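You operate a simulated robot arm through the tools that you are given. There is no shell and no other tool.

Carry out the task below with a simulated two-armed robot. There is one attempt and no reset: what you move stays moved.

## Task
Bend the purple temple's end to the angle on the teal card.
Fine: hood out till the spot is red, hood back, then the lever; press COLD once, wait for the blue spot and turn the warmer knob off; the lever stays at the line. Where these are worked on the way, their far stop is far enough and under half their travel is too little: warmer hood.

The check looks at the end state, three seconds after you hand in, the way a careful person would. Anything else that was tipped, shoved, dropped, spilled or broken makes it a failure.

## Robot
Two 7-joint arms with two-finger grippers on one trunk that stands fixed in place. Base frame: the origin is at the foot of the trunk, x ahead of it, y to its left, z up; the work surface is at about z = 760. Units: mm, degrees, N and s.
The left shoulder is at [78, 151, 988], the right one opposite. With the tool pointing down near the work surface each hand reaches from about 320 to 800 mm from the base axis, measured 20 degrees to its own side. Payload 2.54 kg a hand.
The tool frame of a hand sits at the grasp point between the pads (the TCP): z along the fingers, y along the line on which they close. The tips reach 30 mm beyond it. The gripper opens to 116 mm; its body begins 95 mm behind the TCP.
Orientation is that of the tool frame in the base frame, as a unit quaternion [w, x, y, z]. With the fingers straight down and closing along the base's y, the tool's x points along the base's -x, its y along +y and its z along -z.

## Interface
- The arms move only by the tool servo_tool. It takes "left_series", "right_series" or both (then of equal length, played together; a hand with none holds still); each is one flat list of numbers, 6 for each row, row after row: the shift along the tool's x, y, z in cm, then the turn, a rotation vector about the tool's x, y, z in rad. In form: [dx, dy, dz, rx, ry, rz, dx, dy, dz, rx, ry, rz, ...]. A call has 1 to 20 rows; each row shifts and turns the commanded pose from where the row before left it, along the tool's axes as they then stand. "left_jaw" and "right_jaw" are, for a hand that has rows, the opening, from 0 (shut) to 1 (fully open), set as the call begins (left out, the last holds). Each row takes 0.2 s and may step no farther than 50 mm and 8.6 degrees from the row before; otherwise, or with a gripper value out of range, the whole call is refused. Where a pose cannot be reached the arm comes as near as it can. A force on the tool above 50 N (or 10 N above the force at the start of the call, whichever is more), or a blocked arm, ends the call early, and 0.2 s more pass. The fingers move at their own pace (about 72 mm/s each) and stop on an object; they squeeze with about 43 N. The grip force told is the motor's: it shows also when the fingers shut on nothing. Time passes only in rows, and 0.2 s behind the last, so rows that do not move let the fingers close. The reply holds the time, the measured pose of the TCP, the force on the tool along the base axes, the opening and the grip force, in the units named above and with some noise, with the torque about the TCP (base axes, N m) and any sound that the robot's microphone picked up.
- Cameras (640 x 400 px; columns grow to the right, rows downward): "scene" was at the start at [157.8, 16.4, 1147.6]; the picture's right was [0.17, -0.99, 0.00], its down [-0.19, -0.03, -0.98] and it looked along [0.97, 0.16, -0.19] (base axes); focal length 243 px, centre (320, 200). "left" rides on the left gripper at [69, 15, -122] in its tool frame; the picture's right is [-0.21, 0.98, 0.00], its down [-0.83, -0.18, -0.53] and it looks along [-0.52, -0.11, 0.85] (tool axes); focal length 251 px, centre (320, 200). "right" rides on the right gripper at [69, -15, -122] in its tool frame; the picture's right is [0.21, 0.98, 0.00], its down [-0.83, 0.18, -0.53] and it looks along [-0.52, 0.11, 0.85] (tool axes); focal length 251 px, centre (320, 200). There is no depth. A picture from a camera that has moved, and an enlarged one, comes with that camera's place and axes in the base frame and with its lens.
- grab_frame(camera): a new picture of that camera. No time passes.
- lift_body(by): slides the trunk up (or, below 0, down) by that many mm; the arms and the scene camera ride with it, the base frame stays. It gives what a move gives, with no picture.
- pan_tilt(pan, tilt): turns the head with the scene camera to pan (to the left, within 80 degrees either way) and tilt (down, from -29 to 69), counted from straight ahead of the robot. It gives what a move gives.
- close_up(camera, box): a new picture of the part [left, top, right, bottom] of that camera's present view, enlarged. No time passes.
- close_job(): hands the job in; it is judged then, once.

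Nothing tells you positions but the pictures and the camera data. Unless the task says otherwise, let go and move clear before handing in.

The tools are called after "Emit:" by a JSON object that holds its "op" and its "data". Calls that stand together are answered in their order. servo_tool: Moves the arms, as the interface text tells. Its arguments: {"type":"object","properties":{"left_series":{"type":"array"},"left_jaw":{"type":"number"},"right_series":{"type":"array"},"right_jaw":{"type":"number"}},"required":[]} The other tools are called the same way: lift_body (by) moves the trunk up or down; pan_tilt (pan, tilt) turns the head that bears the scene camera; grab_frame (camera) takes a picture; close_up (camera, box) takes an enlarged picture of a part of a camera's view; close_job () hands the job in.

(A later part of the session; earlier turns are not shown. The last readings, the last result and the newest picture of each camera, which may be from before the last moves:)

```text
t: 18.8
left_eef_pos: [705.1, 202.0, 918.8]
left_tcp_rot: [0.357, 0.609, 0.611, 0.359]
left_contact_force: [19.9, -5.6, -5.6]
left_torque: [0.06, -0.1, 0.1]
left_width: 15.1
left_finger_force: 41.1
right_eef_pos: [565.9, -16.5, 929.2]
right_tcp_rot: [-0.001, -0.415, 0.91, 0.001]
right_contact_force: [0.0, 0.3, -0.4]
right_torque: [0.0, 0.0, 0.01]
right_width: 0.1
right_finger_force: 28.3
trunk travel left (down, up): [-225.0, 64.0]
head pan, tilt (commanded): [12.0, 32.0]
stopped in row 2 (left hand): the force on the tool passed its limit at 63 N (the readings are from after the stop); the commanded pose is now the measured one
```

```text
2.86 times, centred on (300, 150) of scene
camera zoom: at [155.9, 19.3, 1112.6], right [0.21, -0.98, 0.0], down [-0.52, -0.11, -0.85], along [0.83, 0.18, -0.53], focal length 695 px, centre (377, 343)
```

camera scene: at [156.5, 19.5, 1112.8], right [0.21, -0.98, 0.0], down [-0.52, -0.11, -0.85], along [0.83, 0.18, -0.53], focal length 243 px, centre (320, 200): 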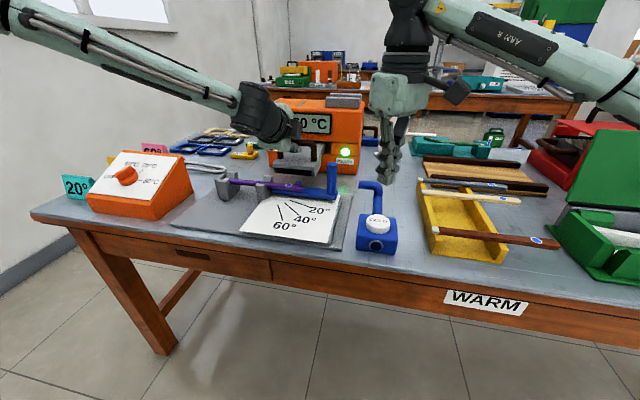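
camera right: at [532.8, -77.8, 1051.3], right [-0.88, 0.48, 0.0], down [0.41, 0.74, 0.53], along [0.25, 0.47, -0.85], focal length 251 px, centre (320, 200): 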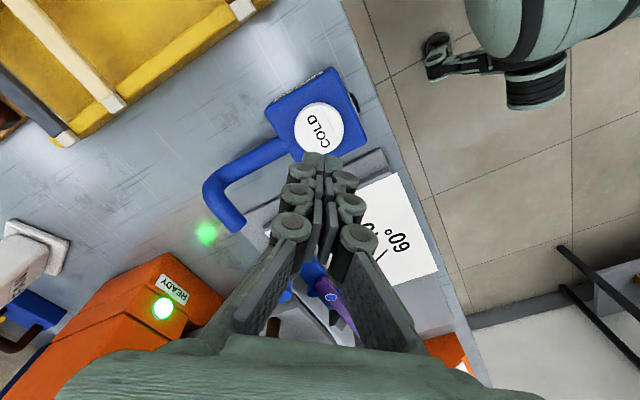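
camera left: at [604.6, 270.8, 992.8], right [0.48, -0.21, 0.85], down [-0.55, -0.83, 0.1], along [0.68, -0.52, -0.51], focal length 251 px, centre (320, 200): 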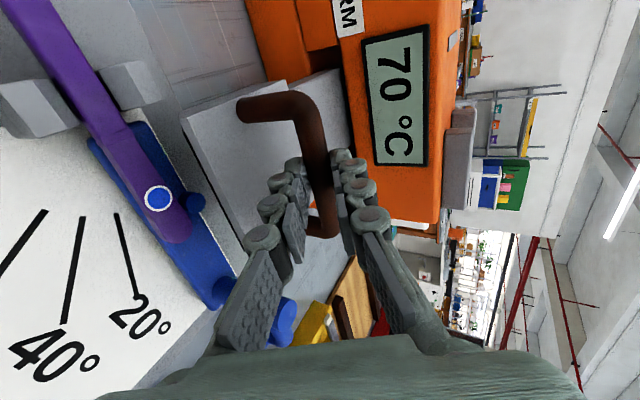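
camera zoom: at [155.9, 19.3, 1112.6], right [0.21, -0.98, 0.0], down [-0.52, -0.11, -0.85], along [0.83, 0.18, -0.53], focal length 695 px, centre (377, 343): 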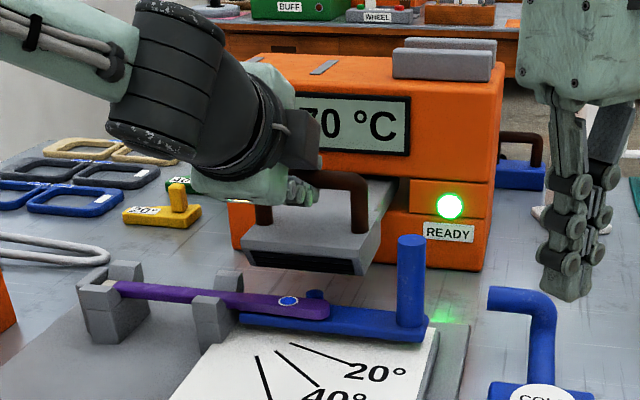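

The hood hit its far stop (63 N), and its slotted front now sits just behind the temple's end. I'll hold here and watch the spot.

Emit:
{"op": "servo_tool", "data": {"left_series": [0, 0, 0, 0, 0, 0, 0, 0, 0, 0, 0, 0, 0, 0, 0, 0, 0, 0, 0, 0, 0, 0, 0, 0, 0, 0, 0, 0, 0, 0]}}

Emit:
{"op": "close_up", "data": {"camera": "left", "box": [60, 120, 320, 280]}}

Emit:
{"op": "close_up", "data": {"camera": "scene", "box": [220, 80, 380, 220]}}

```text
t: 20.0
left_eef_pos: [706.1, 202.0, 919.8]
left_tcp_rot: [0.358, 0.609, 0.61, 0.359]
left_contact_force: [28.1, -6.9, -5.8]
left_torque: [-0.18, -0.19, -0.29]
left_width: 15.1
left_finger_force: 41.7
right_eef_pos: [567.0, -16.5, 930.1]
right_tcp_rot: [0.0, -0.415, 0.91, 0.002]
right_contact_force: [0.1, 0.3, -0.5]
right_torque: [0.0, -0.03, 0.0]
right_width: 0.2
right_finger_force: 28.8
trunk travel left (down, up): [-225.0, 64.0]
head pan, tilt (commanded): [12.0, 32.0]
```

```text
2.46 times, centred on (190, 200) of left
camera zoom: at [604.5, 270.8, 992.9], right [0.48, -0.21, 0.85], down [-0.55, -0.83, 0.1], along [0.68, -0.52, -0.51], focal length 619 px, centre (640, 200)
```

zoom: 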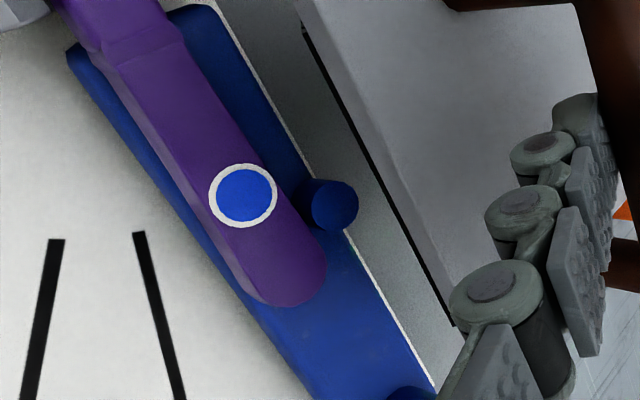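

```text
2.86 times, centred on (300, 150) of scene
camera zoom: at [156.4, 19.2, 1112.9], right [0.21, -0.98, 0.0], down [-0.52, -0.11, -0.85], along [0.83, 0.18, -0.53], focal length 695 px, centre (377, 343)
```

zoom: 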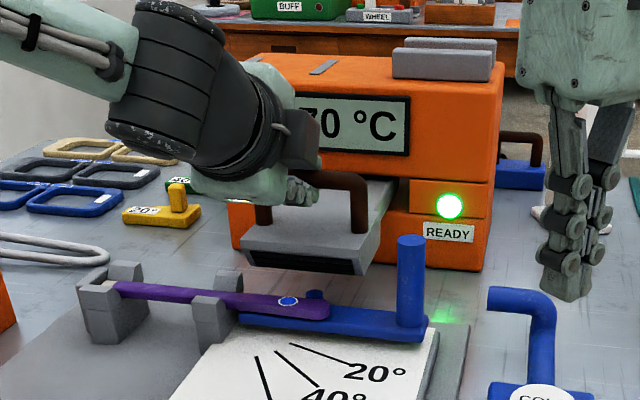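

The spot is still blue and the hood is on its stop. I'll wait in short steps and check each time.

Emit:
{"op": "servo_tool", "data": {"left_series": [0, 0, 0, 0, 0, 0, 0, 0, 0, 0, 0, 0, 0, 0, 0, 0, 0, 0, 0, 0, 0, 0, 0, 0, 0, 0, 0, 0, 0, 0, 0, 0, 0, 0, 0, 0, 0, 0, 0, 0, 0, 0]}}

Emit:
{"op": "close_up", "data": {"camera": "left", "box": [60, 120, 320, 280]}}

```text
t: 21.6
left_eef_pos: [705.5, 203.3, 919.7]
left_tcp_rot: [0.357, 0.609, 0.61, 0.359]
left_contact_force: [28.8, -7.1, -3.9]
left_torque: [-0.08, -0.27, -0.19]
left_width: 14.9
left_finger_force: 41.0
right_eef_pos: [565.8, -16.8, 929.1]
right_tcp_rot: [0.0, -0.416, 0.909, 0.001]
right_contact_force: [-0.6, 0.2, -0.2]
right_torque: [-0.01, -0.02, -0.02]
right_width: 0.0
right_finger_force: 28.9
trunk travel left (down, up): [-225.0, 64.0]
head pan, tilt (commanded): [12.0, 32.0]
```

```text
2.46 times, centred on (190, 200) of left
camera zoom: at [604.4, 270.8, 993.0], right [0.48, -0.21, 0.85], down [-0.55, -0.83, 0.1], along [0.68, -0.52, -0.51], focal length 619 px, centre (640, 200)
```

zoom: 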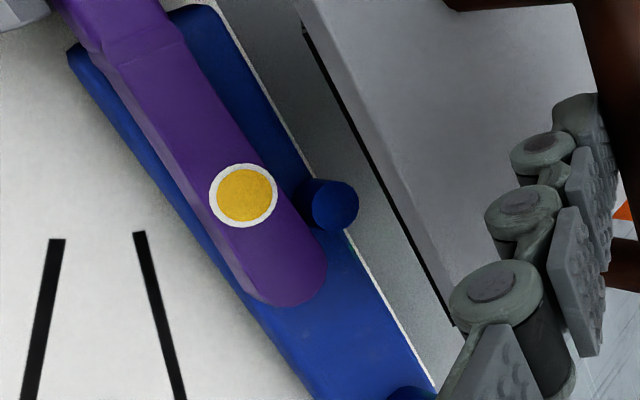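

The spot has turned amber, so it's warming. I'll use shorter waits now.

Emit:
{"op": "servo_tool", "data": {"left_series": [0, 0, 0, 0, 0, 0, 0, 0, 0, 0, 0, 0, 0, 0, 0, 0, 0, 0]}}

Emit:
{"op": "close_up", "data": {"camera": "left", "box": [60, 120, 320, 280]}}

```text
t: 22.4
left_eef_pos: [704.9, 202.3, 921.9]
left_tcp_rot: [0.357, 0.609, 0.611, 0.359]
left_contact_force: [28.6, -7.6, -2.1]
left_torque: [-0.07, -0.3, -0.18]
left_width: 15.1
left_finger_force: 41.1
right_eef_pos: [566.6, -16.3, 929.1]
right_tcp_rot: [0.0, -0.415, 0.91, 0.002]
right_contact_force: [-0.2, 0.1, 0.2]
right_torque: [0.03, 0.04, 0.0]
right_width: 0.0
right_finger_force: 28.6
trunk travel left (down, up): [-225.0, 64.0]
head pan, tilt (commanded): [12.0, 32.0]
```

```text
2.46 times, centred on (190, 200) of left
camera zoom: at [604.3, 270.8, 993.0], right [0.48, -0.21, 0.85], down [-0.55, -0.83, 0.1], along [0.68, -0.52, -0.51], focal length 619 px, centre (640, 200)
```

zoom: 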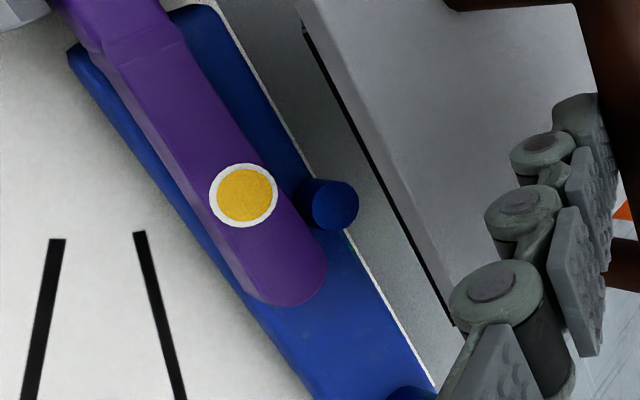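

Emit:
{"op": "servo_tool", "data": {"left_series": [0, 0, 0, 0, 0, 0, 0, 0, 0, 0, 0, 0, 0, 0, 0, 0, 0, 0, 0, 0, 0, 0, 0, 0]}}

Emit:
{"op": "close_up", "data": {"camera": "left", "box": [60, 120, 320, 280]}}

```text
t: 23.4
left_eef_pos: [703.9, 203.0, 920.4]
left_tcp_rot: [0.358, 0.609, 0.61, 0.36]
left_contact_force: [28.6, -6.6, -1.1]
left_torque: [-0.05, -0.27, -0.2]
left_width: 14.8
left_finger_force: 41.1
right_eef_pos: [566.5, -17.1, 928.6]
right_tcp_rot: [-0.001, -0.415, 0.91, 0.002]
right_contact_force: [-0.4, -0.9, 0.0]
right_torque: [0.02, 0.05, -0.04]
right_width: 0.1
right_finger_force: 29.0
trunk travel left (down, up): [-225.0, 64.0]
head pan, tilt (commanded): [12.0, 32.0]
```

```text
2.46 times, centred on (190, 200) of left
camera zoom: at [604.3, 270.8, 993.0], right [0.48, -0.21, 0.85], down [-0.55, -0.83, 0.1], along [0.69, -0.52, -0.51], focal length 619 px, centre (640, 200)
```

zoom: 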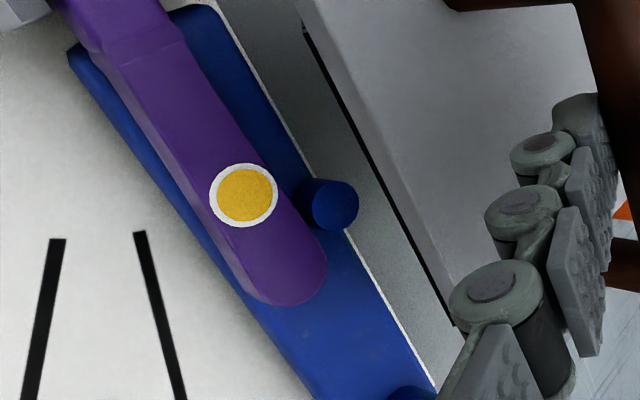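

Emit:
{"op": "servo_tool", "data": {"left_series": [0, 0, 0, 0, 0, 0, 0, 0, 0, 0, 0, 0, 0, 0, 0, 0, 0, 0, 0, 0, 0, 0, 0, 0]}}

Emit:
{"op": "close_up", "data": {"camera": "left", "box": [60, 120, 320, 280]}}

```text
t: 24.4
left_eef_pos: [704.7, 202.6, 919.7]
left_tcp_rot: [0.357, 0.608, 0.611, 0.359]
left_contact_force: [28.5, -6.9, -0.4]
left_torque: [-0.03, -0.31, -0.15]
left_width: 15.1
left_finger_force: 40.7
right_eef_pos: [566.6, -16.1, 929.6]
right_tcp_rot: [0.0, -0.416, 0.91, 0.002]
right_contact_force: [-0.4, 0.5, -0.3]
right_torque: [0.0, -0.02, -0.02]
right_width: 0.1
right_finger_force: 28.5
trunk travel left (down, up): [-225.0, 64.0]
head pan, tilt (commanded): [12.0, 32.0]
```

```text
2.46 times, centred on (190, 200) of left
camera zoom: at [604.2, 270.8, 993.0], right [0.48, -0.21, 0.85], down [-0.55, -0.83, 0.1], along [0.69, -0.52, -0.51], focal length 619 px, centre (640, 200)
```

zoom: 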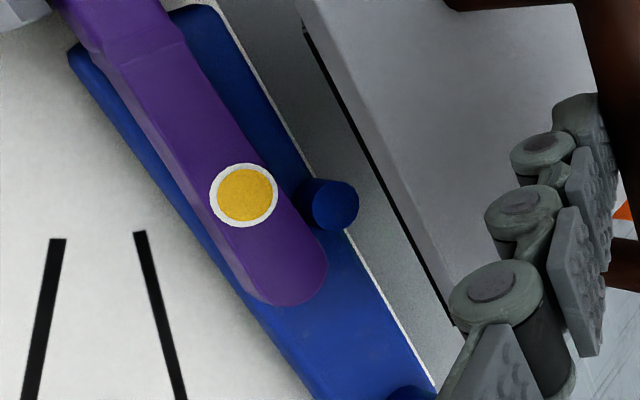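

Emit:
{"op": "servo_tool", "data": {"left_series": [0, 0, 0, 0, 0, 0, 0, 0, 0, 0, 0, 0, 0, 0, 0, 0, 0, 0, 0, 0, 0, 0, 0, 0]}}

Emit:
{"op": "close_up", "data": {"camera": "left", "box": [60, 120, 320, 280]}}

```text
t: 25.4
left_eef_pos: [704.3, 202.7, 919.1]
left_tcp_rot: [0.357, 0.608, 0.611, 0.36]
left_contact_force: [29.5, -5.9, 0.4]
left_torque: [-0.04, -0.26, -0.16]
left_width: 15.1
left_finger_force: 41.3
right_eef_pos: [566.9, -17.1, 930.0]
right_tcp_rot: [0.0, -0.415, 0.91, 0.001]
right_contact_force: [-0.5, 0.1, -0.5]
right_torque: [0.0, 0.0, 0.0]
right_width: 0.0
right_finger_force: 29.1
trunk travel left (down, up): [-225.0, 64.0]
head pan, tilt (commanded): [12.0, 32.0]
```

```text
2.46 times, centred on (190, 200) of left
camera zoom: at [604.2, 270.9, 993.1], right [0.48, -0.21, 0.85], down [-0.55, -0.83, 0.1], along [0.69, -0.52, -0.51], focal length 619 px, centre (640, 200)
```

zoom: 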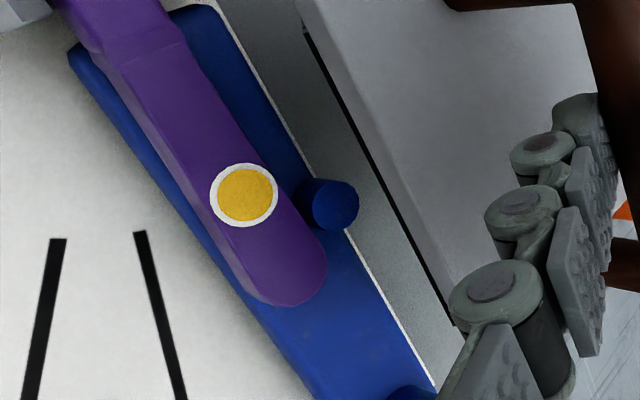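

Emit:
{"op": "servo_tool", "data": {"left_series": [0, 0, 0, 0, 0, 0, 0, 0, 0, 0, 0, 0, 0, 0, 0, 0, 0, 0, 0, 0, 0, 0, 0, 0]}}

Emit:
{"op": "close_up", "data": {"camera": "left", "box": [60, 120, 320, 280]}}

```text
t: 26.4
left_eef_pos: [703.9, 202.2, 919.5]
left_tcp_rot: [0.357, 0.609, 0.611, 0.36]
left_contact_force: [27.3, -5.1, -0.4]
left_torque: [-0.07, -0.26, -0.13]
left_width: 14.8
left_finger_force: 41.1
right_eef_pos: [566.5, -17.6, 929.7]
right_tcp_rot: [-0.001, -0.416, 0.91, 0.0]
right_contact_force: [-1.0, 0.3, -0.6]
right_torque: [0.0, 0.04, 0.02]
right_width: 0.2
right_finger_force: 29.0
trunk travel left (down, up): [-225.0, 64.0]
head pan, tilt (commanded): [12.0, 32.0]
```

```text
2.46 times, centred on (190, 200) of left
camera zoom: at [604.1, 270.9, 993.1], right [0.48, -0.21, 0.85], down [-0.55, -0.83, 0.1], along [0.69, -0.52, -0.51], focal length 619 px, centre (640, 200)
```

zoom: 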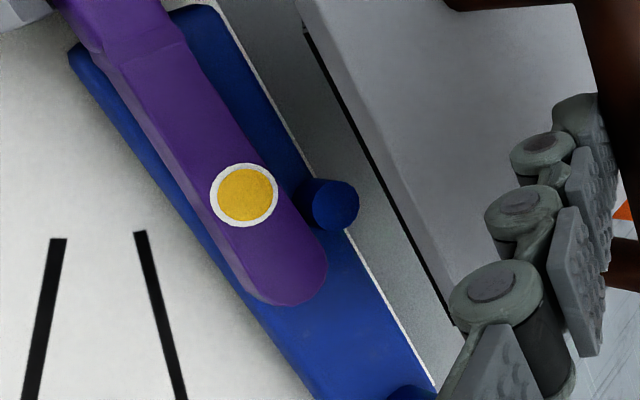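

Emit:
{"op": "servo_tool", "data": {"left_series": [0, 0, 0, 0, 0, 0, 0, 0, 0, 0, 0, 0, 0, 0, 0, 0, 0, 0, 0, 0, 0, 0, 0, 0]}}

Emit:
{"op": "close_up", "data": {"camera": "left", "box": [60, 120, 320, 280]}}

```text
t: 27.4
left_eef_pos: [703.1, 202.0, 920.1]
left_tcp_rot: [0.356, 0.608, 0.612, 0.36]
left_contact_force: [27.4, -6.3, 0.8]
left_torque: [-0.02, -0.3, -0.1]
left_width: 15.2
left_finger_force: 41.0
right_eef_pos: [565.3, -16.1, 929.9]
right_tcp_rot: [0.0, -0.416, 0.91, 0.001]
right_contact_force: [-0.3, -0.4, -0.1]
right_torque: [0.02, 0.01, 0.0]
right_width: 0.0
right_finger_force: 28.4
trunk travel left (down, up): [-225.0, 64.0]
head pan, tilt (commanded): [12.0, 32.0]
```

```text
2.46 times, centred on (190, 200) of left
camera zoom: at [604.0, 270.9, 993.1], right [0.48, -0.21, 0.85], down [-0.55, -0.83, 0.1], along [0.69, -0.52, -0.51], focal length 619 px, centre (640, 200)
```

zoom: 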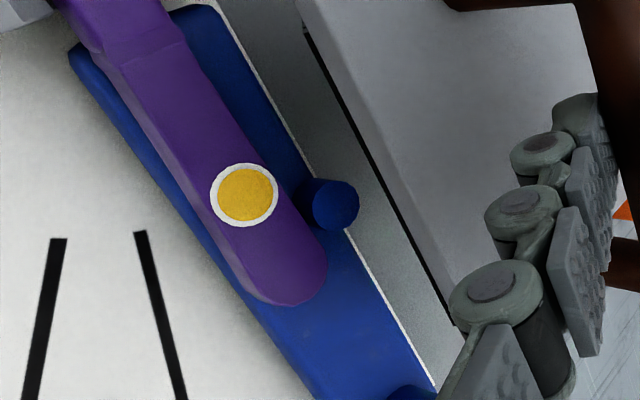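

Still amber. I'll ease the pull by 3 mm to stop the slow slip in the grip, and keep waiting.

Emit:
{"op": "servo_tool", "data": {"left_series": [0, 0.12, 0.22, 0, 0, 0, 0, 0, 0, 0, 0, 0, 0, 0, 0, 0, 0, 0, 0, 0, 0, 0, 0, 0]}}

Emit:
{"op": "close_up", "data": {"camera": "left", "box": [60, 120, 320, 280]}}

```text
t: 28.4
left_eef_pos: [704.2, 201.0, 921.1]
left_tcp_rot: [0.357, 0.609, 0.61, 0.359]
left_contact_force: [-0.9, -3.3, -2.1]
left_torque: [0.11, 0.09, 0.16]
left_width: 14.8
left_finger_force: 41.4
right_eef_pos: [564.7, -16.6, 930.7]
right_tcp_rot: [0.001, -0.415, 0.91, 0.0]
right_contact_force: [0.9, -0.6, 1.1]
right_torque: [0.01, -0.02, -0.01]
right_width: 0.0
right_finger_force: 28.7
trunk travel left (down, up): [-225.0, 64.0]
head pan, tilt (commanded): [12.0, 32.0]
```

```text
2.46 times, centred on (190, 200) of left
camera zoom: at [604.4, 271.0, 993.2], right [0.48, -0.21, 0.85], down [-0.55, -0.83, 0.1], along [0.68, -0.52, -0.51], focal length 619 px, centre (640, 200)
```

zoom: 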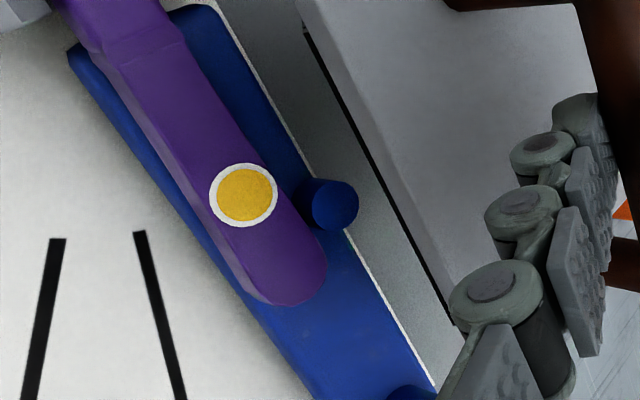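

Emit:
{"op": "servo_tool", "data": {"left_series": [0, 0, 0, 0, 0, 0, 0, 0, 0, 0, 0, 0, 0, 0, 0, 0, 0, 0, 0, 0, 0, 0, 0, 0]}}

Emit:
{"op": "close_up", "data": {"camera": "left", "box": [60, 120, 320, 280]}}

```text
t: 29.4
left_eef_pos: [705.4, 202.7, 920.8]
left_tcp_rot: [0.357, 0.609, 0.611, 0.359]
left_contact_force: [-1.2, -4.7, -7.4]
left_torque: [-0.06, 0.15, -0.19]
left_width: 14.9
left_finger_force: 41.4
right_eef_pos: [565.1, -17.3, 929.7]
right_tcp_rot: [0.0, -0.416, 0.909, 0.0]
right_contact_force: [-0.4, -0.7, 0.1]
right_torque: [0.04, -0.02, 0.05]
right_width: 0.2
right_finger_force: 28.2
trunk travel left (down, up): [-225.0, 64.0]
head pan, tilt (commanded): [12.0, 32.0]
```

```text
2.46 times, centred on (190, 200) of left
camera zoom: at [605.0, 271.1, 993.2], right [0.48, -0.21, 0.85], down [-0.55, -0.83, 0.1], along [0.68, -0.52, -0.51], focal length 619 px, centre (640, 200)
```

zoom: 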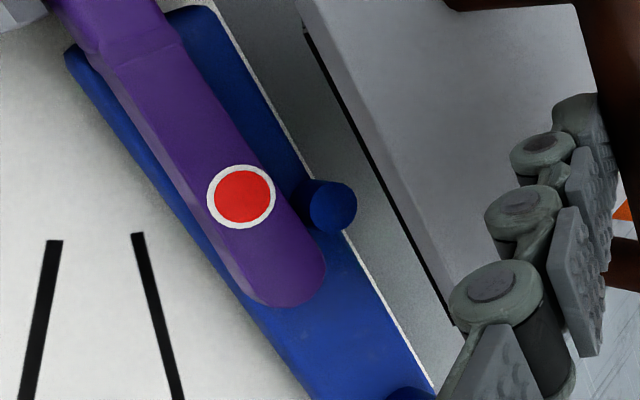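

The spot is red. Pushing the hood back in now.

Emit:
{"op": "servo_tool", "data": {"left_series": [0, 0.98, 1.744, 0, 0, 0, 0, 1.225, 2.18, 0, 0, 0, 0, 1.225, 2.18, 0, 0, 0, 0, 1.078, 1.918, 0, 0, 0]}}

Emit:
{"op": "grab_frame", "data": {"camera": "left"}}

Emit:
{"op": "close_up", "data": {"camera": "scene", "box": [220, 80, 380, 220]}}

```text
t: 30.4
left_eef_pos: [794.2, 203.1, 921.3]
left_tcp_rot: [0.356, 0.609, 0.611, 0.358]
left_contact_force: [-24.9, -3.8, -10.2]
left_torque: [0.21, 0.45, 0.43]
left_width: 15.2
left_finger_force: 41.2
right_eef_pos: [563.1, -16.0, 933.1]
right_tcp_rot: [0.0, -0.415, 0.91, 0.0]
right_contact_force: [0.1, -0.1, 0.2]
right_torque: [0.0, 0.01, -0.03]
right_width: 0.0
right_finger_force: 28.9
trunk travel left (down, up): [-225.0, 64.0]
head pan, tilt (commanded): [12.0, 32.0]
```

```text
taken
camera left: at [695.1, 271.0, 993.4], right [0.48, -0.21, 0.85], down [-0.55, -0.83, 0.1], along [0.68, -0.52, -0.51], focal length 251 px, centre (320, 200)
```

left: 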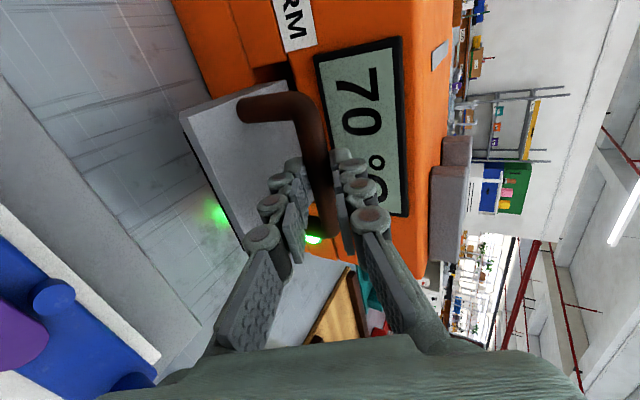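

```text
2.86 times, centred on (300, 150) of scene
camera zoom: at [152.7, 19.6, 1113.6], right [0.21, -0.98, 0.0], down [-0.52, -0.11, -0.85], along [0.83, 0.18, -0.53], focal length 695 px, centre (377, 343)
```

zoom: 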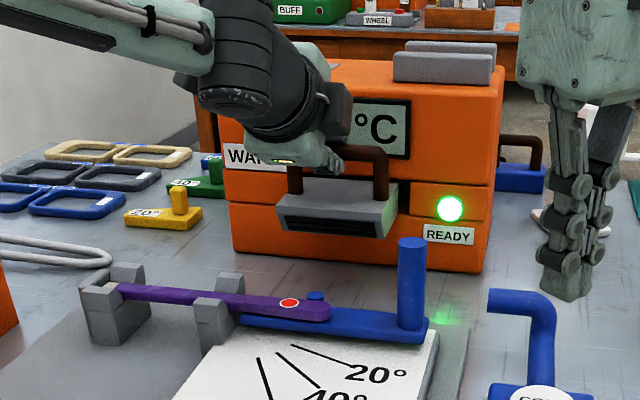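

The hood is nearly or fully home. I'll give one short extra push to be sure it's seated.

Emit:
{"op": "servo_tool", "data": {"left_series": [0, 0.44, 0.785, 0, 0, 0]}}

Emit:
{"op": "close_up", "data": {"camera": "scene", "box": [220, 80, 380, 220]}}

```text
t: 30.9
left_eef_pos: [798.9, 201.9, 919.4]
left_tcp_rot: [0.354, 0.61, 0.612, 0.357]
left_contact_force: [-25.6, 5.2, 5.6]
left_torque: [-0.01, 0.18, 0.03]
left_width: 14.6
left_finger_force: 40.8
right_eef_pos: [562.5, -16.0, 932.6]
right_tcp_rot: [0.003, -0.416, 0.91, -0.001]
right_contact_force: [0.7, 1.2, -1.1]
right_torque: [-0.01, 0.0, 0.0]
right_width: 0.2
right_finger_force: 28.9
trunk travel left (down, up): [-225.0, 64.0]
head pan, tilt (commanded): [12.0, 32.0]
stopped in row 1 (left hand): the force on the tool passed its limit at 62 N (the readings are from after the stop); the commanded pose is now the measured one
```

```text
2.86 times, centred on (300, 150) of scene
camera zoom: at [150.7, 19.8, 1114.4], right [0.21, -0.98, 0.0], down [-0.52, -0.11, -0.85], along [0.83, 0.18, -0.53], focal length 695 px, centre (377, 343)
```

zoom: 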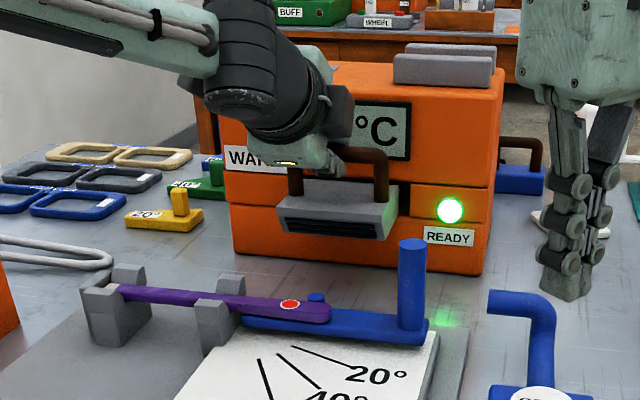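

The hood is seated on its inner stop and the spot is still red. Now I'll release the handle and back off along the approach direction.

Emit:
{"op": "servo_tool", "data": {"left_series": [0, 0, 0, 0, 0, 0, 0, 0, -4.5, 0, 0, 0, 0, 0, -4.5, 0, 0, 0], "left_jaw": 0.31}}

Emit:
{"op": "servo_tool", "data": {"left_series": [0, -2.25, -1.15, 0, 0, 0, 0, -2.25, -1.15, 0, 0, 0, -1.44, 0, 0, 0.126, 0, 0, -1.44, 0, 0, 0.126, 0, 0, -1.44, 0, 0, 0.126, 0, 0, -1.44, 0, 0, 0.126, 0, 0, -1.44, 0, 0, 0.126, 0, 0, -1.44, 0, 0, 0.126, 0, 0, -1.44, 0, 0, 0.126, 0, 0], "left_jaw": 0.5}}

Emit:
{"op": "grab_frame", "data": {"camera": "left"}}

Emit:
{"op": "grab_frame", "data": {"camera": "scene"}}

Emit:
{"op": "grab_frame", "data": {"camera": "right"}}

```text
t: 31.7
left_eef_pos: [723.2, 200.8, 959.7]
left_tcp_rot: [0.354, 0.612, 0.612, 0.355]
left_contact_force: [0.3, 0.5, 0.3]
left_torque: [-0.03, 0.01, 0.02]
left_width: 35.8
left_finger_force: 0.1
right_eef_pos: [564.1, -16.7, 931.4]
right_tcp_rot: [0.001, -0.415, 0.91, 0.001]
right_contact_force: [-0.5, -0.9, -0.6]
right_torque: [-0.01, -0.04, 0.02]
right_width: 0.0
right_finger_force: 28.4
trunk travel left (down, up): [-225.0, 64.0]
head pan, tilt (commanded): [12.0, 32.0]
```

```text
t: 33.7
left_eef_pos: [633.1, 150.4, 922.4]
left_tcp_rot: [0.06, 0.704, 0.705, 0.058]
left_contact_force: [0.1, -0.9, 0.5]
left_torque: [0.07, -0.04, -0.04]
left_width: 58.0
left_finger_force: 0.0
left hand out of reach, approached as far as the arm can: row 7, 8, 9
right_eef_pos: [564.9, -16.2, 931.3]
right_tcp_rot: [0.001, -0.416, 0.909, 0.001]
right_contact_force: [-0.6, -0.8, 0.1]
right_torque: [0.0, 0.01, 0.0]
right_width: 0.1
right_finger_force: 27.9
trunk travel left (down, up): [-225.0, 64.0]
head pan, tilt (commanded): [12.0, 32.0]
```

```text
taken
camera left: at [626.8, 219.7, 1045.9], right [0.96, -0.21, 0.16], down [-0.27, -0.83, 0.5], along [0.03, -0.52, -0.85], focal length 251 px, centre (320, 200)
```

left: 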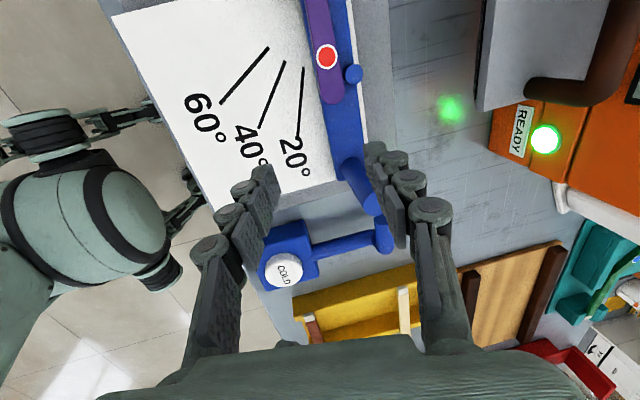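

```text
taken
camera scene: at [153.5, 19.6, 1113.4], right [0.21, -0.98, 0.0], down [-0.52, -0.11, -0.85], along [0.83, 0.18, -0.53], focal length 243 px, centre (320, 200)
```

scene: 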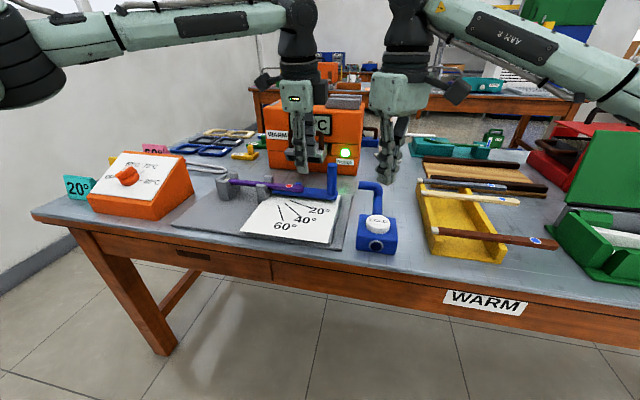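

```text
taken
camera right: at [530.0, -77.7, 1053.6], right [-0.88, 0.48, 0.0], down [0.4, 0.74, 0.54], along [0.26, 0.47, -0.84], focal length 251 px, centre (320, 200)
```

right: 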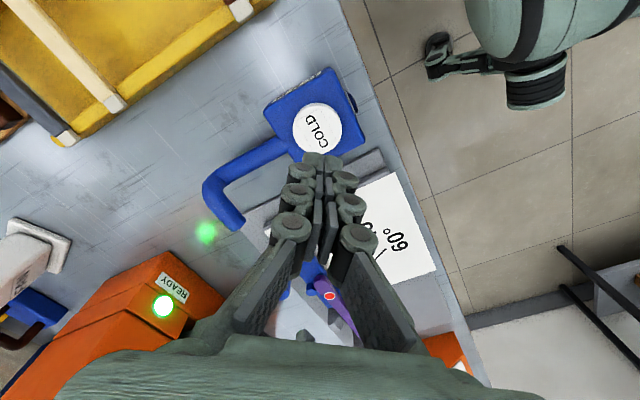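

The hood is in and the spot is still red, but a near-vertical pose with this roll is out of reach. I'll roll the left wrist back to its natural orientation, closing along y with the pads parallel to the post and a forward tilt, and move just above the post.

Emit:
{"op": "servo_tool", "data": {"left_series": [0, 0, 0, 0, 0, -0.1428, 0, 0, 0, 0, 0, -0.1428, 0, 0, 0, 0, 0, -0.1428, 0, 0, 0, 0, 0, -0.1428, 0, 0, 0, 0, 0, -0.1428, 0, 0, 0, 0, 0, -0.1428, 0, 0, 0, 0, 0, -0.1428, 0, 0, 0, 0, 0, -0.1428, 0, 0, 0, 0, 0, -0.1428, 0, 0, 0, 0, 0, -0.1428, 0, 0, 0, 0, 0, -0.1428, 0, 0, 0, 0, -0.131, 0, 0, 0, 0, 0, -0.131, 0, -0.8, -2.45, 0.67, 0, 0, 0, -0.8, -2.45, 0.67, 0, 0, 0], "left_jaw": 0.5}}

Emit:
{"op": "grab_frame", "data": {"camera": "left"}}

Emit:
{"op": "grab_frame", "data": {"camera": "scene"}}

```text
t: 36.9
left_eef_pos: [648.3, 112.7, 920.1]
left_tcp_rot: [0.215, -0.002, 0.977, 0.001]
left_contact_force: [-1.2, -0.2, 0.6]
left_torque: [0.02, 0.0, 0.01]
left_width: 58.0
left_finger_force: 0.1
left hand out of reach, approached as far as the arm can: row 15
right_eef_pos: [563.6, -16.3, 931.8]
right_tcp_rot: [0.001, -0.415, 0.91, 0.0]
right_contact_force: [-0.9, -0.1, -0.1]
right_torque: [0.01, -0.02, -0.02]
right_width: 0.0
right_finger_force: 28.8
trunk travel left (down, up): [-225.0, 64.0]
head pan, tilt (commanded): [12.0, 32.0]
```

```text
taken
camera left: at [534.6, 127.0, 1001.2], right [0.19, 0.98, 0.09], down [0.53, -0.18, 0.83], along [0.83, -0.11, -0.55], focal length 251 px, centre (320, 200)
```

left: 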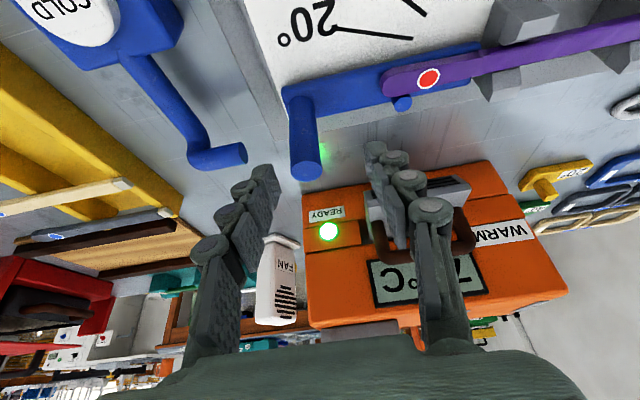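

```text
taken
camera scene: at [153.0, 19.4, 1113.6], right [0.21, -0.98, 0.0], down [-0.52, -0.11, -0.85], along [0.83, 0.18, -0.53], focal length 243 px, centre (320, 200)
```

scene: 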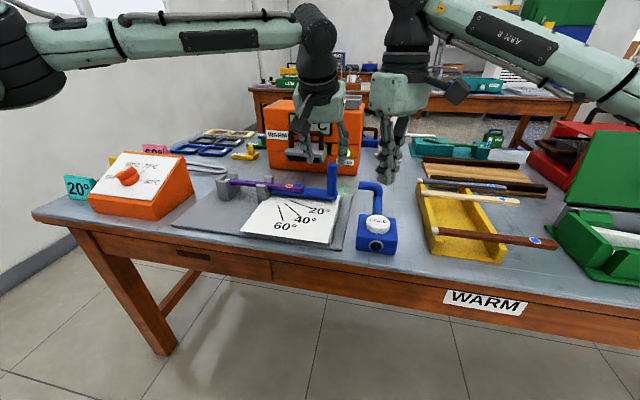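

The spot is still red and the post measures at (677, 100). The arm is stretched at this tilt, so I'll tilt to about 40°, line up and slide the open fingers down around the post.

Emit:
{"op": "servo_tool", "data": {"left_series": [0, 0, 0, 0, -0.1327, 0, 0, 0, 0, 0, -0.1327, 0, 1.54, -1.27, 0.29, 0, 0, 0, 0, 0, 3.0, 0, 0, 0, 0, 0, 3.0, 0, 0, 0], "left_jaw": 0.5}}

Emit:
{"op": "grab_frame", "data": {"camera": "left"}}

Emit:
{"op": "close_up", "data": {"camera": "scene", "box": [220, 80, 400, 240]}}

```text
t: 38.1
left_eef_pos: [675.8, 101.4, 860.6]
left_tcp_rot: [0.342, -0.001, 0.94, 0.001]
left_contact_force: [-0.7, 0.2, 0.1]
left_torque: [0.02, -0.01, 0.01]
left_width: 58.0
left_finger_force: 0.1
right_eef_pos: [563.7, -16.3, 931.2]
right_tcp_rot: [0.001, -0.415, 0.91, 0.001]
right_contact_force: [-0.4, -0.5, -0.2]
right_torque: [-0.01, 0.02, 0.01]
right_width: 0.0
right_finger_force: 28.3
trunk travel left (down, up): [-225.0, 64.0]
head pan, tilt (commanded): [12.0, 32.0]
```

```text
taken
camera left: at [543.6, 116.4, 909.8], right [0.16, 0.98, 0.14], down [0.29, -0.18, 0.94], along [0.94, -0.11, -0.31], focal length 251 px, centre (320, 200)
```

left: 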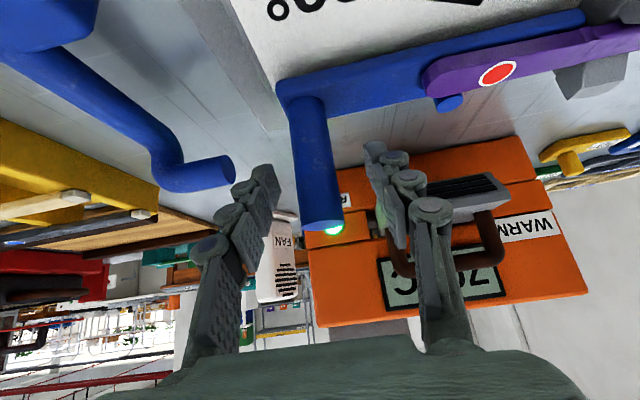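

```text
2.50 times, centred on (310, 160) of scene
camera zoom: at [153.7, 19.8, 1113.4], right [0.21, -0.98, 0.0], down [-0.52, -0.11, -0.85], along [0.83, 0.18, -0.53], focal length 608 px, centre (345, 300)
```

zoom: 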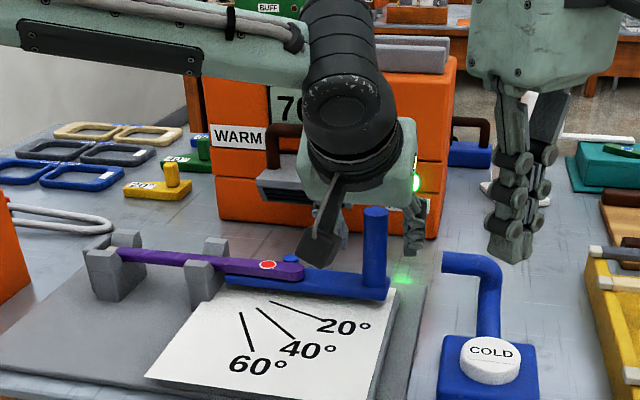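

The post is between the fingers at the TCP depth and the spot is still red. Closing on the post.

Emit:
{"op": "servo_tool", "data": {"left_series": [0, 0, 0, 0, 0, 0, 0, 0, 0, 0, 0, 0], "left_jaw": 0}}

```text
t: 38.7
left_eef_pos: [674.5, 100.4, 859.5]
left_tcp_rot: [0.34, 0.001, 0.94, 0.0]
left_contact_force: [0.3, -6.7, -2.3]
left_torque: [-0.08, -0.33, -0.02]
left_width: 22.6
left_finger_force: 38.0
right_eef_pos: [564.1, -16.2, 931.1]
right_tcp_rot: [0.001, -0.415, 0.91, 0.001]
right_contact_force: [0.2, 0.3, -0.4]
right_torque: [0.0, -0.01, 0.0]
right_width: 0.0
right_finger_force: 28.2
trunk travel left (down, up): [-225.0, 64.0]
head pan, tilt (commanded): [12.0, 32.0]
```

I have the post gripped (22.6 mm). Now I'll swing the lever 20° along its arc in small steps.

Emit:
{"op": "servo_tool", "data": {"left_series": [0.505, -0.021, -0.42, 0, 0, 0, 0.505, 0.009, -0.42, 0, 0, 0, 0.504, 0.037, -0.419, 0, 0, 0, 0.503, 0.065, -0.418, 0, 0, 0, 0.5, 0.094, -0.415, 0, 0, 0, 0.497, 0.122, -0.413, 0, 0, 0, 0.492, 0.151, -0.409, 0, 0, 0, 0.486, 0.177, -0.404, 0, 0, 0]}}

Emit:
{"op": "grab_frame", "data": {"camera": "left"}}

Emit:
{"op": "close_up", "data": {"camera": "scene", "box": [220, 130, 400, 250]}}

Emit:
{"op": "grab_frame", "data": {"camera": "right"}}

```text
t: 40.5
left_eef_pos: [627.0, 104.4, 860.2]
left_tcp_rot: [0.341, -0.001, 0.94, 0.001]
left_contact_force: [0.6, -6.4, 0.7]
left_torque: [-0.2, -0.16, -0.26]
left_width: 22.7
left_finger_force: 45.1
right_eef_pos: [564.6, -15.0, 930.5]
right_tcp_rot: [0.002, -0.415, 0.91, 0.0]
right_contact_force: [0.4, -0.9, -0.5]
right_torque: [-0.02, 0.02, -0.02]
right_width: 0.0
right_finger_force: 28.5
trunk travel left (down, up): [-225.0, 64.0]
head pan, tilt (commanded): [12.0, 32.0]
```

```text
taken
camera left: at [493.4, 119.8, 909.6], right [0.16, 0.98, 0.14], down [0.29, -0.18, 0.94], along [0.94, -0.11, -0.32], focal length 251 px, centre (320, 200)
```

left: 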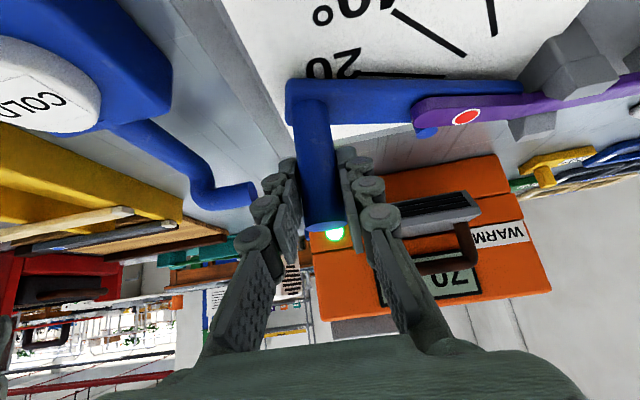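

```text
3.33 times, centred on (310, 190) of scene
camera zoom: at [153.7, 19.2, 1113.4], right [0.21, -0.98, 0.0], down [-0.52, -0.11, -0.85], along [0.83, 0.18, -0.53], focal length 811 px, centre (353, 233)
```

zoom: 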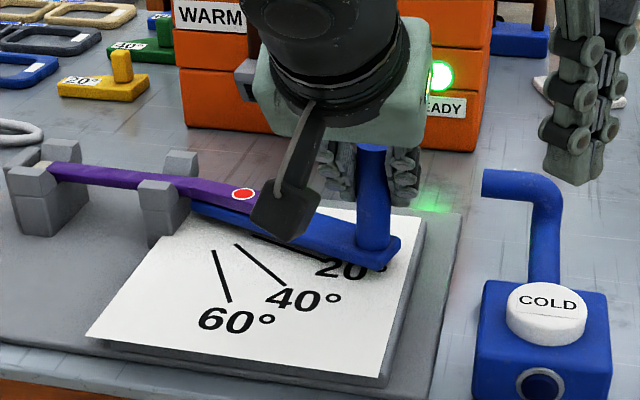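

```text
taken
camera right: at [530.1, -78.0, 1053.4], right [-0.88, 0.48, 0.0], down [0.4, 0.74, 0.54], along [0.26, 0.47, -0.84], focal length 251 px, centre (320, 200)
```

right: 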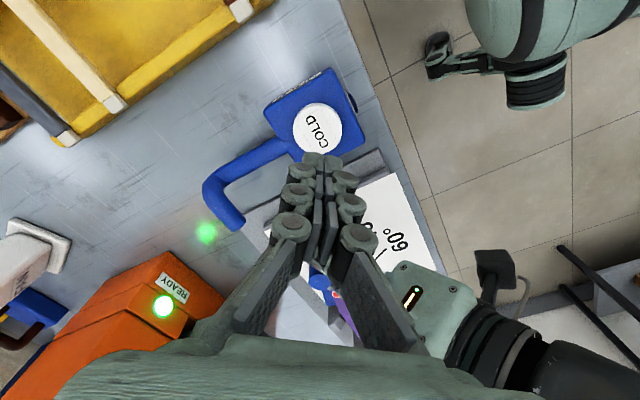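

The spot is still red and the lever is near the 20° line. I'll measure its angle accurately with close-ups.

Emit:
{"op": "close_up", "data": {"camera": "scene", "box": [255, 180, 355, 230]}}

Emit:
{"op": "close_up", "data": {"camera": "left", "box": [270, 40, 540, 180]}}

```text
6.40 times, centred on (305, 205) of scene
camera zoom: at [153.7, 19.2, 1113.4], right [0.21, -0.98, 0.0], down [-0.52, -0.11, -0.85], along [0.83, 0.18, -0.53], focal length 1556 px, centre (416, 168)
```

zoom: 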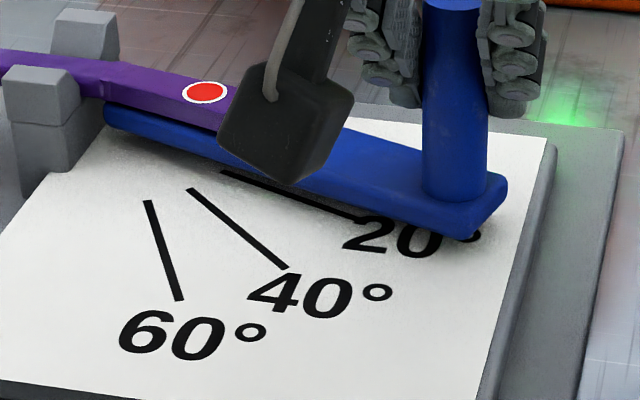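

```text
2.37 times, centred on (405, 110) of left
camera zoom: at [493.4, 119.8, 909.6], right [0.16, 0.98, 0.14], down [0.29, -0.18, 0.94], along [0.94, -0.11, -0.32], focal length 596 px, centre (118, 413)
```

zoom: 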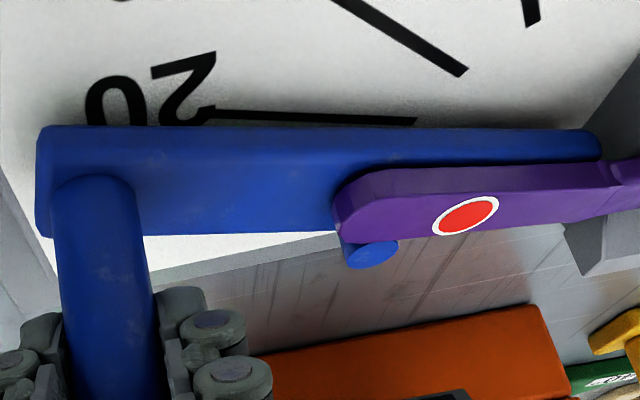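

Both views put the lever at about 17°, because the post crept a little in the grip. I'll advance about 3° more along the arc and measure again.

Emit:
{"op": "servo_tool", "data": {"left_series": [0.287, 0.115, -0.238, 0, 0, 0, 0.287, 0.115, -0.238, 0, 0, 0]}}

Emit:
{"op": "close_up", "data": {"camera": "scene", "box": [255, 180, 355, 230]}}

Emit:
{"op": "close_up", "data": {"camera": "left", "box": [270, 40, 540, 180]}}

```text
t: 41.1
left_eef_pos: [617.8, 106.3, 860.8]
left_tcp_rot: [0.34, -0.001, 0.94, 0.002]
left_contact_force: [1.4, -7.0, 1.0]
left_torque: [-0.31, -0.15, -0.34]
left_width: 22.4
left_finger_force: 45.7
right_eef_pos: [563.1, -16.2, 930.3]
right_tcp_rot: [0.001, -0.415, 0.91, 0.001]
right_contact_force: [0.4, -0.3, 0.6]
right_torque: [0.01, 0.0, -0.03]
right_width: 0.0
right_finger_force: 28.9
trunk travel left (down, up): [-225.0, 64.0]
head pan, tilt (commanded): [12.0, 32.0]
```

```text
6.40 times, centred on (305, 205) of scene
camera zoom: at [153.6, 19.1, 1113.4], right [0.21, -0.98, 0.0], down [-0.52, -0.11, -0.85], along [0.83, 0.18, -0.53], focal length 1556 px, centre (416, 168)
```

zoom: 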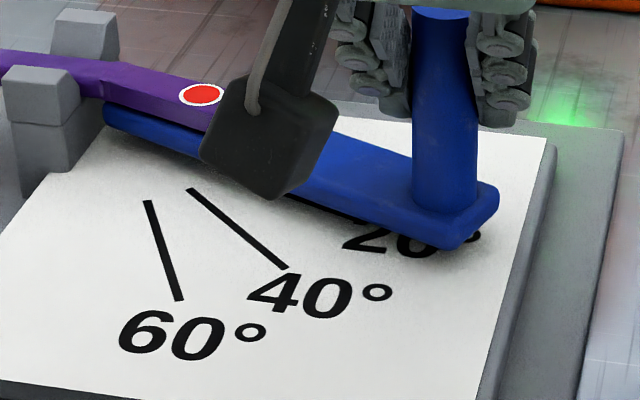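

```text
2.37 times, centred on (405, 110) of left
camera zoom: at [486.0, 122.0, 909.6], right [0.16, 0.98, 0.14], down [0.29, -0.18, 0.94], along [0.94, -0.11, -0.32], focal length 596 px, centre (118, 413)
```

zoom: 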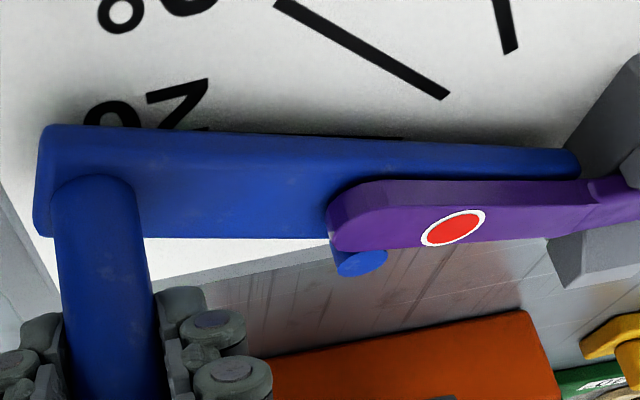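

Now the lever edge measures 20.0–20.7° in both views and runs parallel along the 20° line. A quick magnified check before cooling.

Emit:
{"op": "close_up", "data": {"camera": "left", "box": [280, 70, 520, 130]}}

Emit:
{"op": "close_up", "data": {"camera": "scene", "box": [290, 195, 340, 220]}}

Emit:
{"op": "close_up", "data": {"camera": "right", "box": [220, 60, 420, 340]}}

```text
2.67 times, centred on (400, 100) of left
camera zoom: at [486.0, 122.0, 909.6], right [0.16, 0.98, 0.14], down [0.29, -0.18, 0.94], along [0.94, -0.11, -0.32], focal length 670 px, centre (107, 467)
```

zoom: 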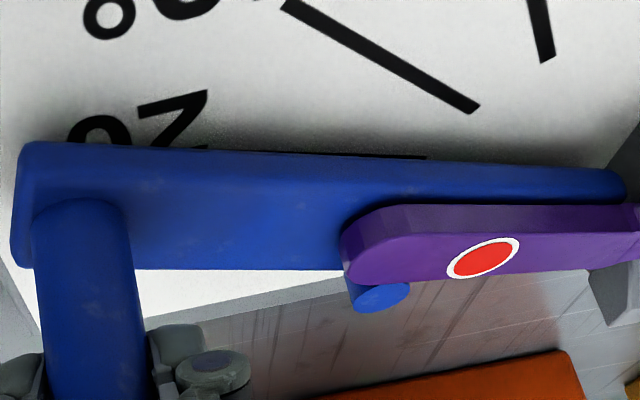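

```text
12.80 times, centred on (315, 208) of scene
camera zoom: at [153.6, 19.1, 1113.4], right [0.21, -0.98, 0.0], down [-0.52, -0.11, -0.85], along [0.83, 0.18, -0.53], focal length 3113 px, centre (384, 104)
```

zoom: 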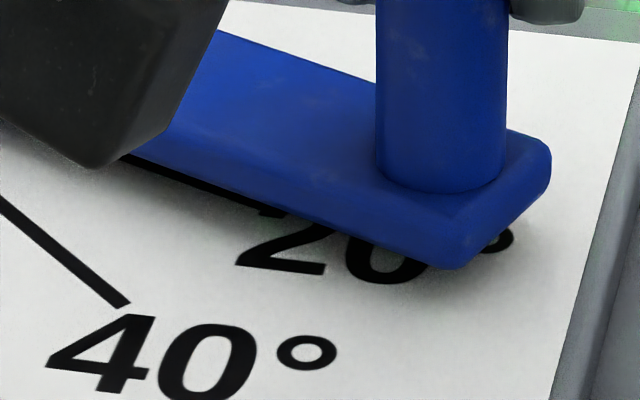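

```text
1.43 times, centred on (320, 200) of right
camera zoom: at [530.1, -78.1, 1053.5], right [-0.88, 0.48, 0.0], down [0.4, 0.74, 0.54], along [0.26, 0.47, -0.84], focal length 359 px, centre (320, 200)
```

zoom: 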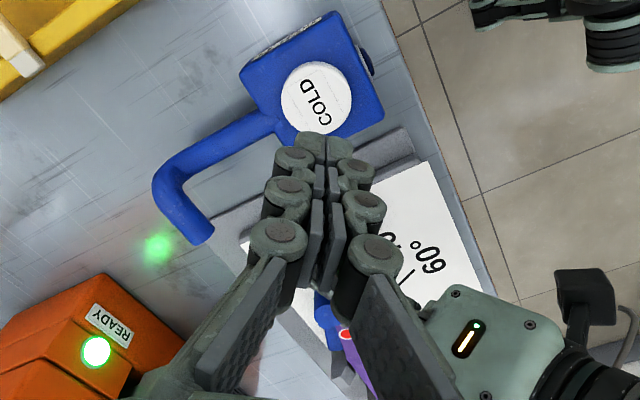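

Emit:
{"op": "grab_frame", "data": {"camera": "scene"}}

Emit:
{"op": "close_up", "data": {"camera": "scene", "box": [250, 0, 470, 250]}}

```text
taken
camera scene: at [153.6, 19.1, 1113.4], right [0.21, -0.98, 0.0], down [-0.52, -0.11, -0.85], along [0.83, 0.18, -0.53], focal length 243 px, centre (320, 200)
```

scene: 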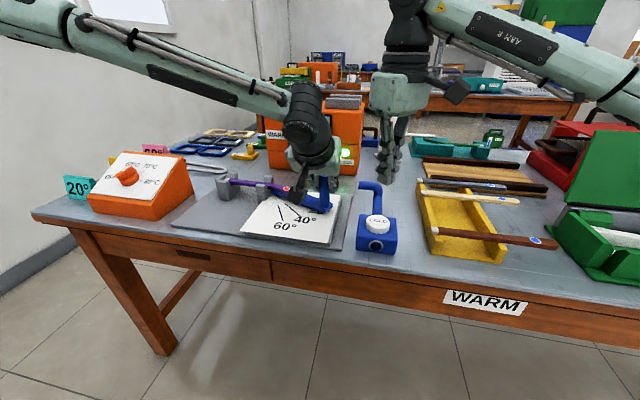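

```text
1.60 times, centred on (360, 125) of scene
camera zoom: at [153.6, 19.1, 1113.4], right [0.21, -0.98, 0.0], down [-0.52, -0.11, -0.85], along [0.83, 0.18, -0.53], focal length 389 px, centre (256, 320)
```

zoom: 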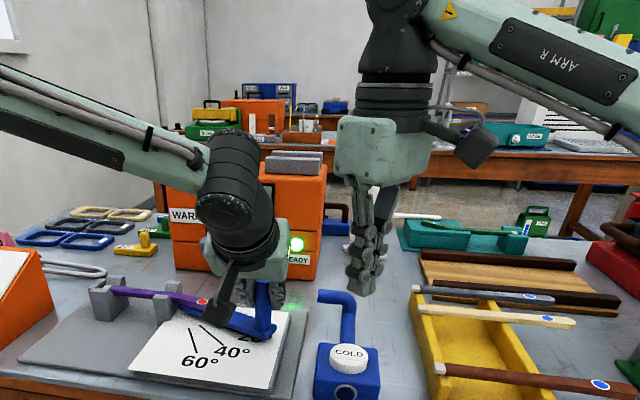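

There's about 40 mm of clearance between the hands. The left hand will hold the lever while the right hand goes down to just above the COLD cap.

Emit:
{"op": "servo_tool", "data": {"right_series": [0.1, 0, 3.0, 0, 0, 0, 0.05, 0, 3.0, 0, 0, 0, 0, 0, 1.2, 0, 0, 0], "right_jaw": 0}}

Emit:
{"op": "close_up", "data": {"camera": "scene", "box": [320, 130, 440, 270]}}

Emit:
{"op": "close_up", "data": {"camera": "right", "box": [220, 40, 420, 240]}}

```text
t: 41.9
left_eef_pos: [618.9, 108.2, 859.5]
left_tcp_rot: [0.34, 0.0, 0.94, 0.001]
left_contact_force: [-3.5, -8.0, 0.0]
left_torque: [-0.33, 0.07, -0.02]
left_width: 22.7
left_finger_force: 45.0
right_eef_pos: [562.6, -18.0, 858.6]
right_tcp_rot: [0.001, -0.416, 0.909, 0.0]
right_contact_force: [-0.8, 0.2, 0.4]
right_torque: [0.0, 0.01, -0.02]
right_width: 0.0
right_finger_force: 28.6
trunk travel left (down, up): [-225.0, 64.0]
head pan, tilt (commanded): [12.0, 32.0]
```

```text
2.86 times, centred on (380, 200) of scene
camera zoom: at [153.4, 19.0, 1113.5], right [0.21, -0.98, 0.0], down [-0.52, -0.11, -0.85], along [0.83, 0.18, -0.53], focal length 695 px, centre (149, 200)
```

zoom: 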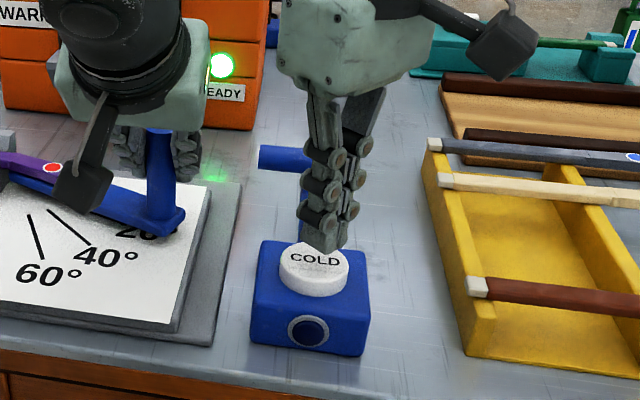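

```text
2.00 times, centred on (320, 140) of right
camera zoom: at [528.9, -79.6, 981.3], right [-0.88, 0.48, 0.0], down [0.4, 0.74, 0.54], along [0.26, 0.47, -0.84], focal length 503 px, centre (320, 320)
```

zoom: 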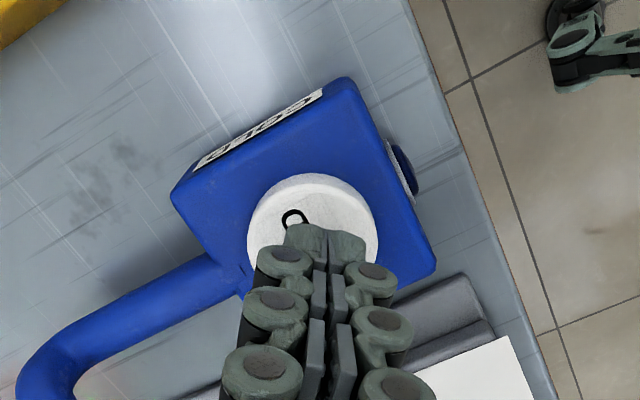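

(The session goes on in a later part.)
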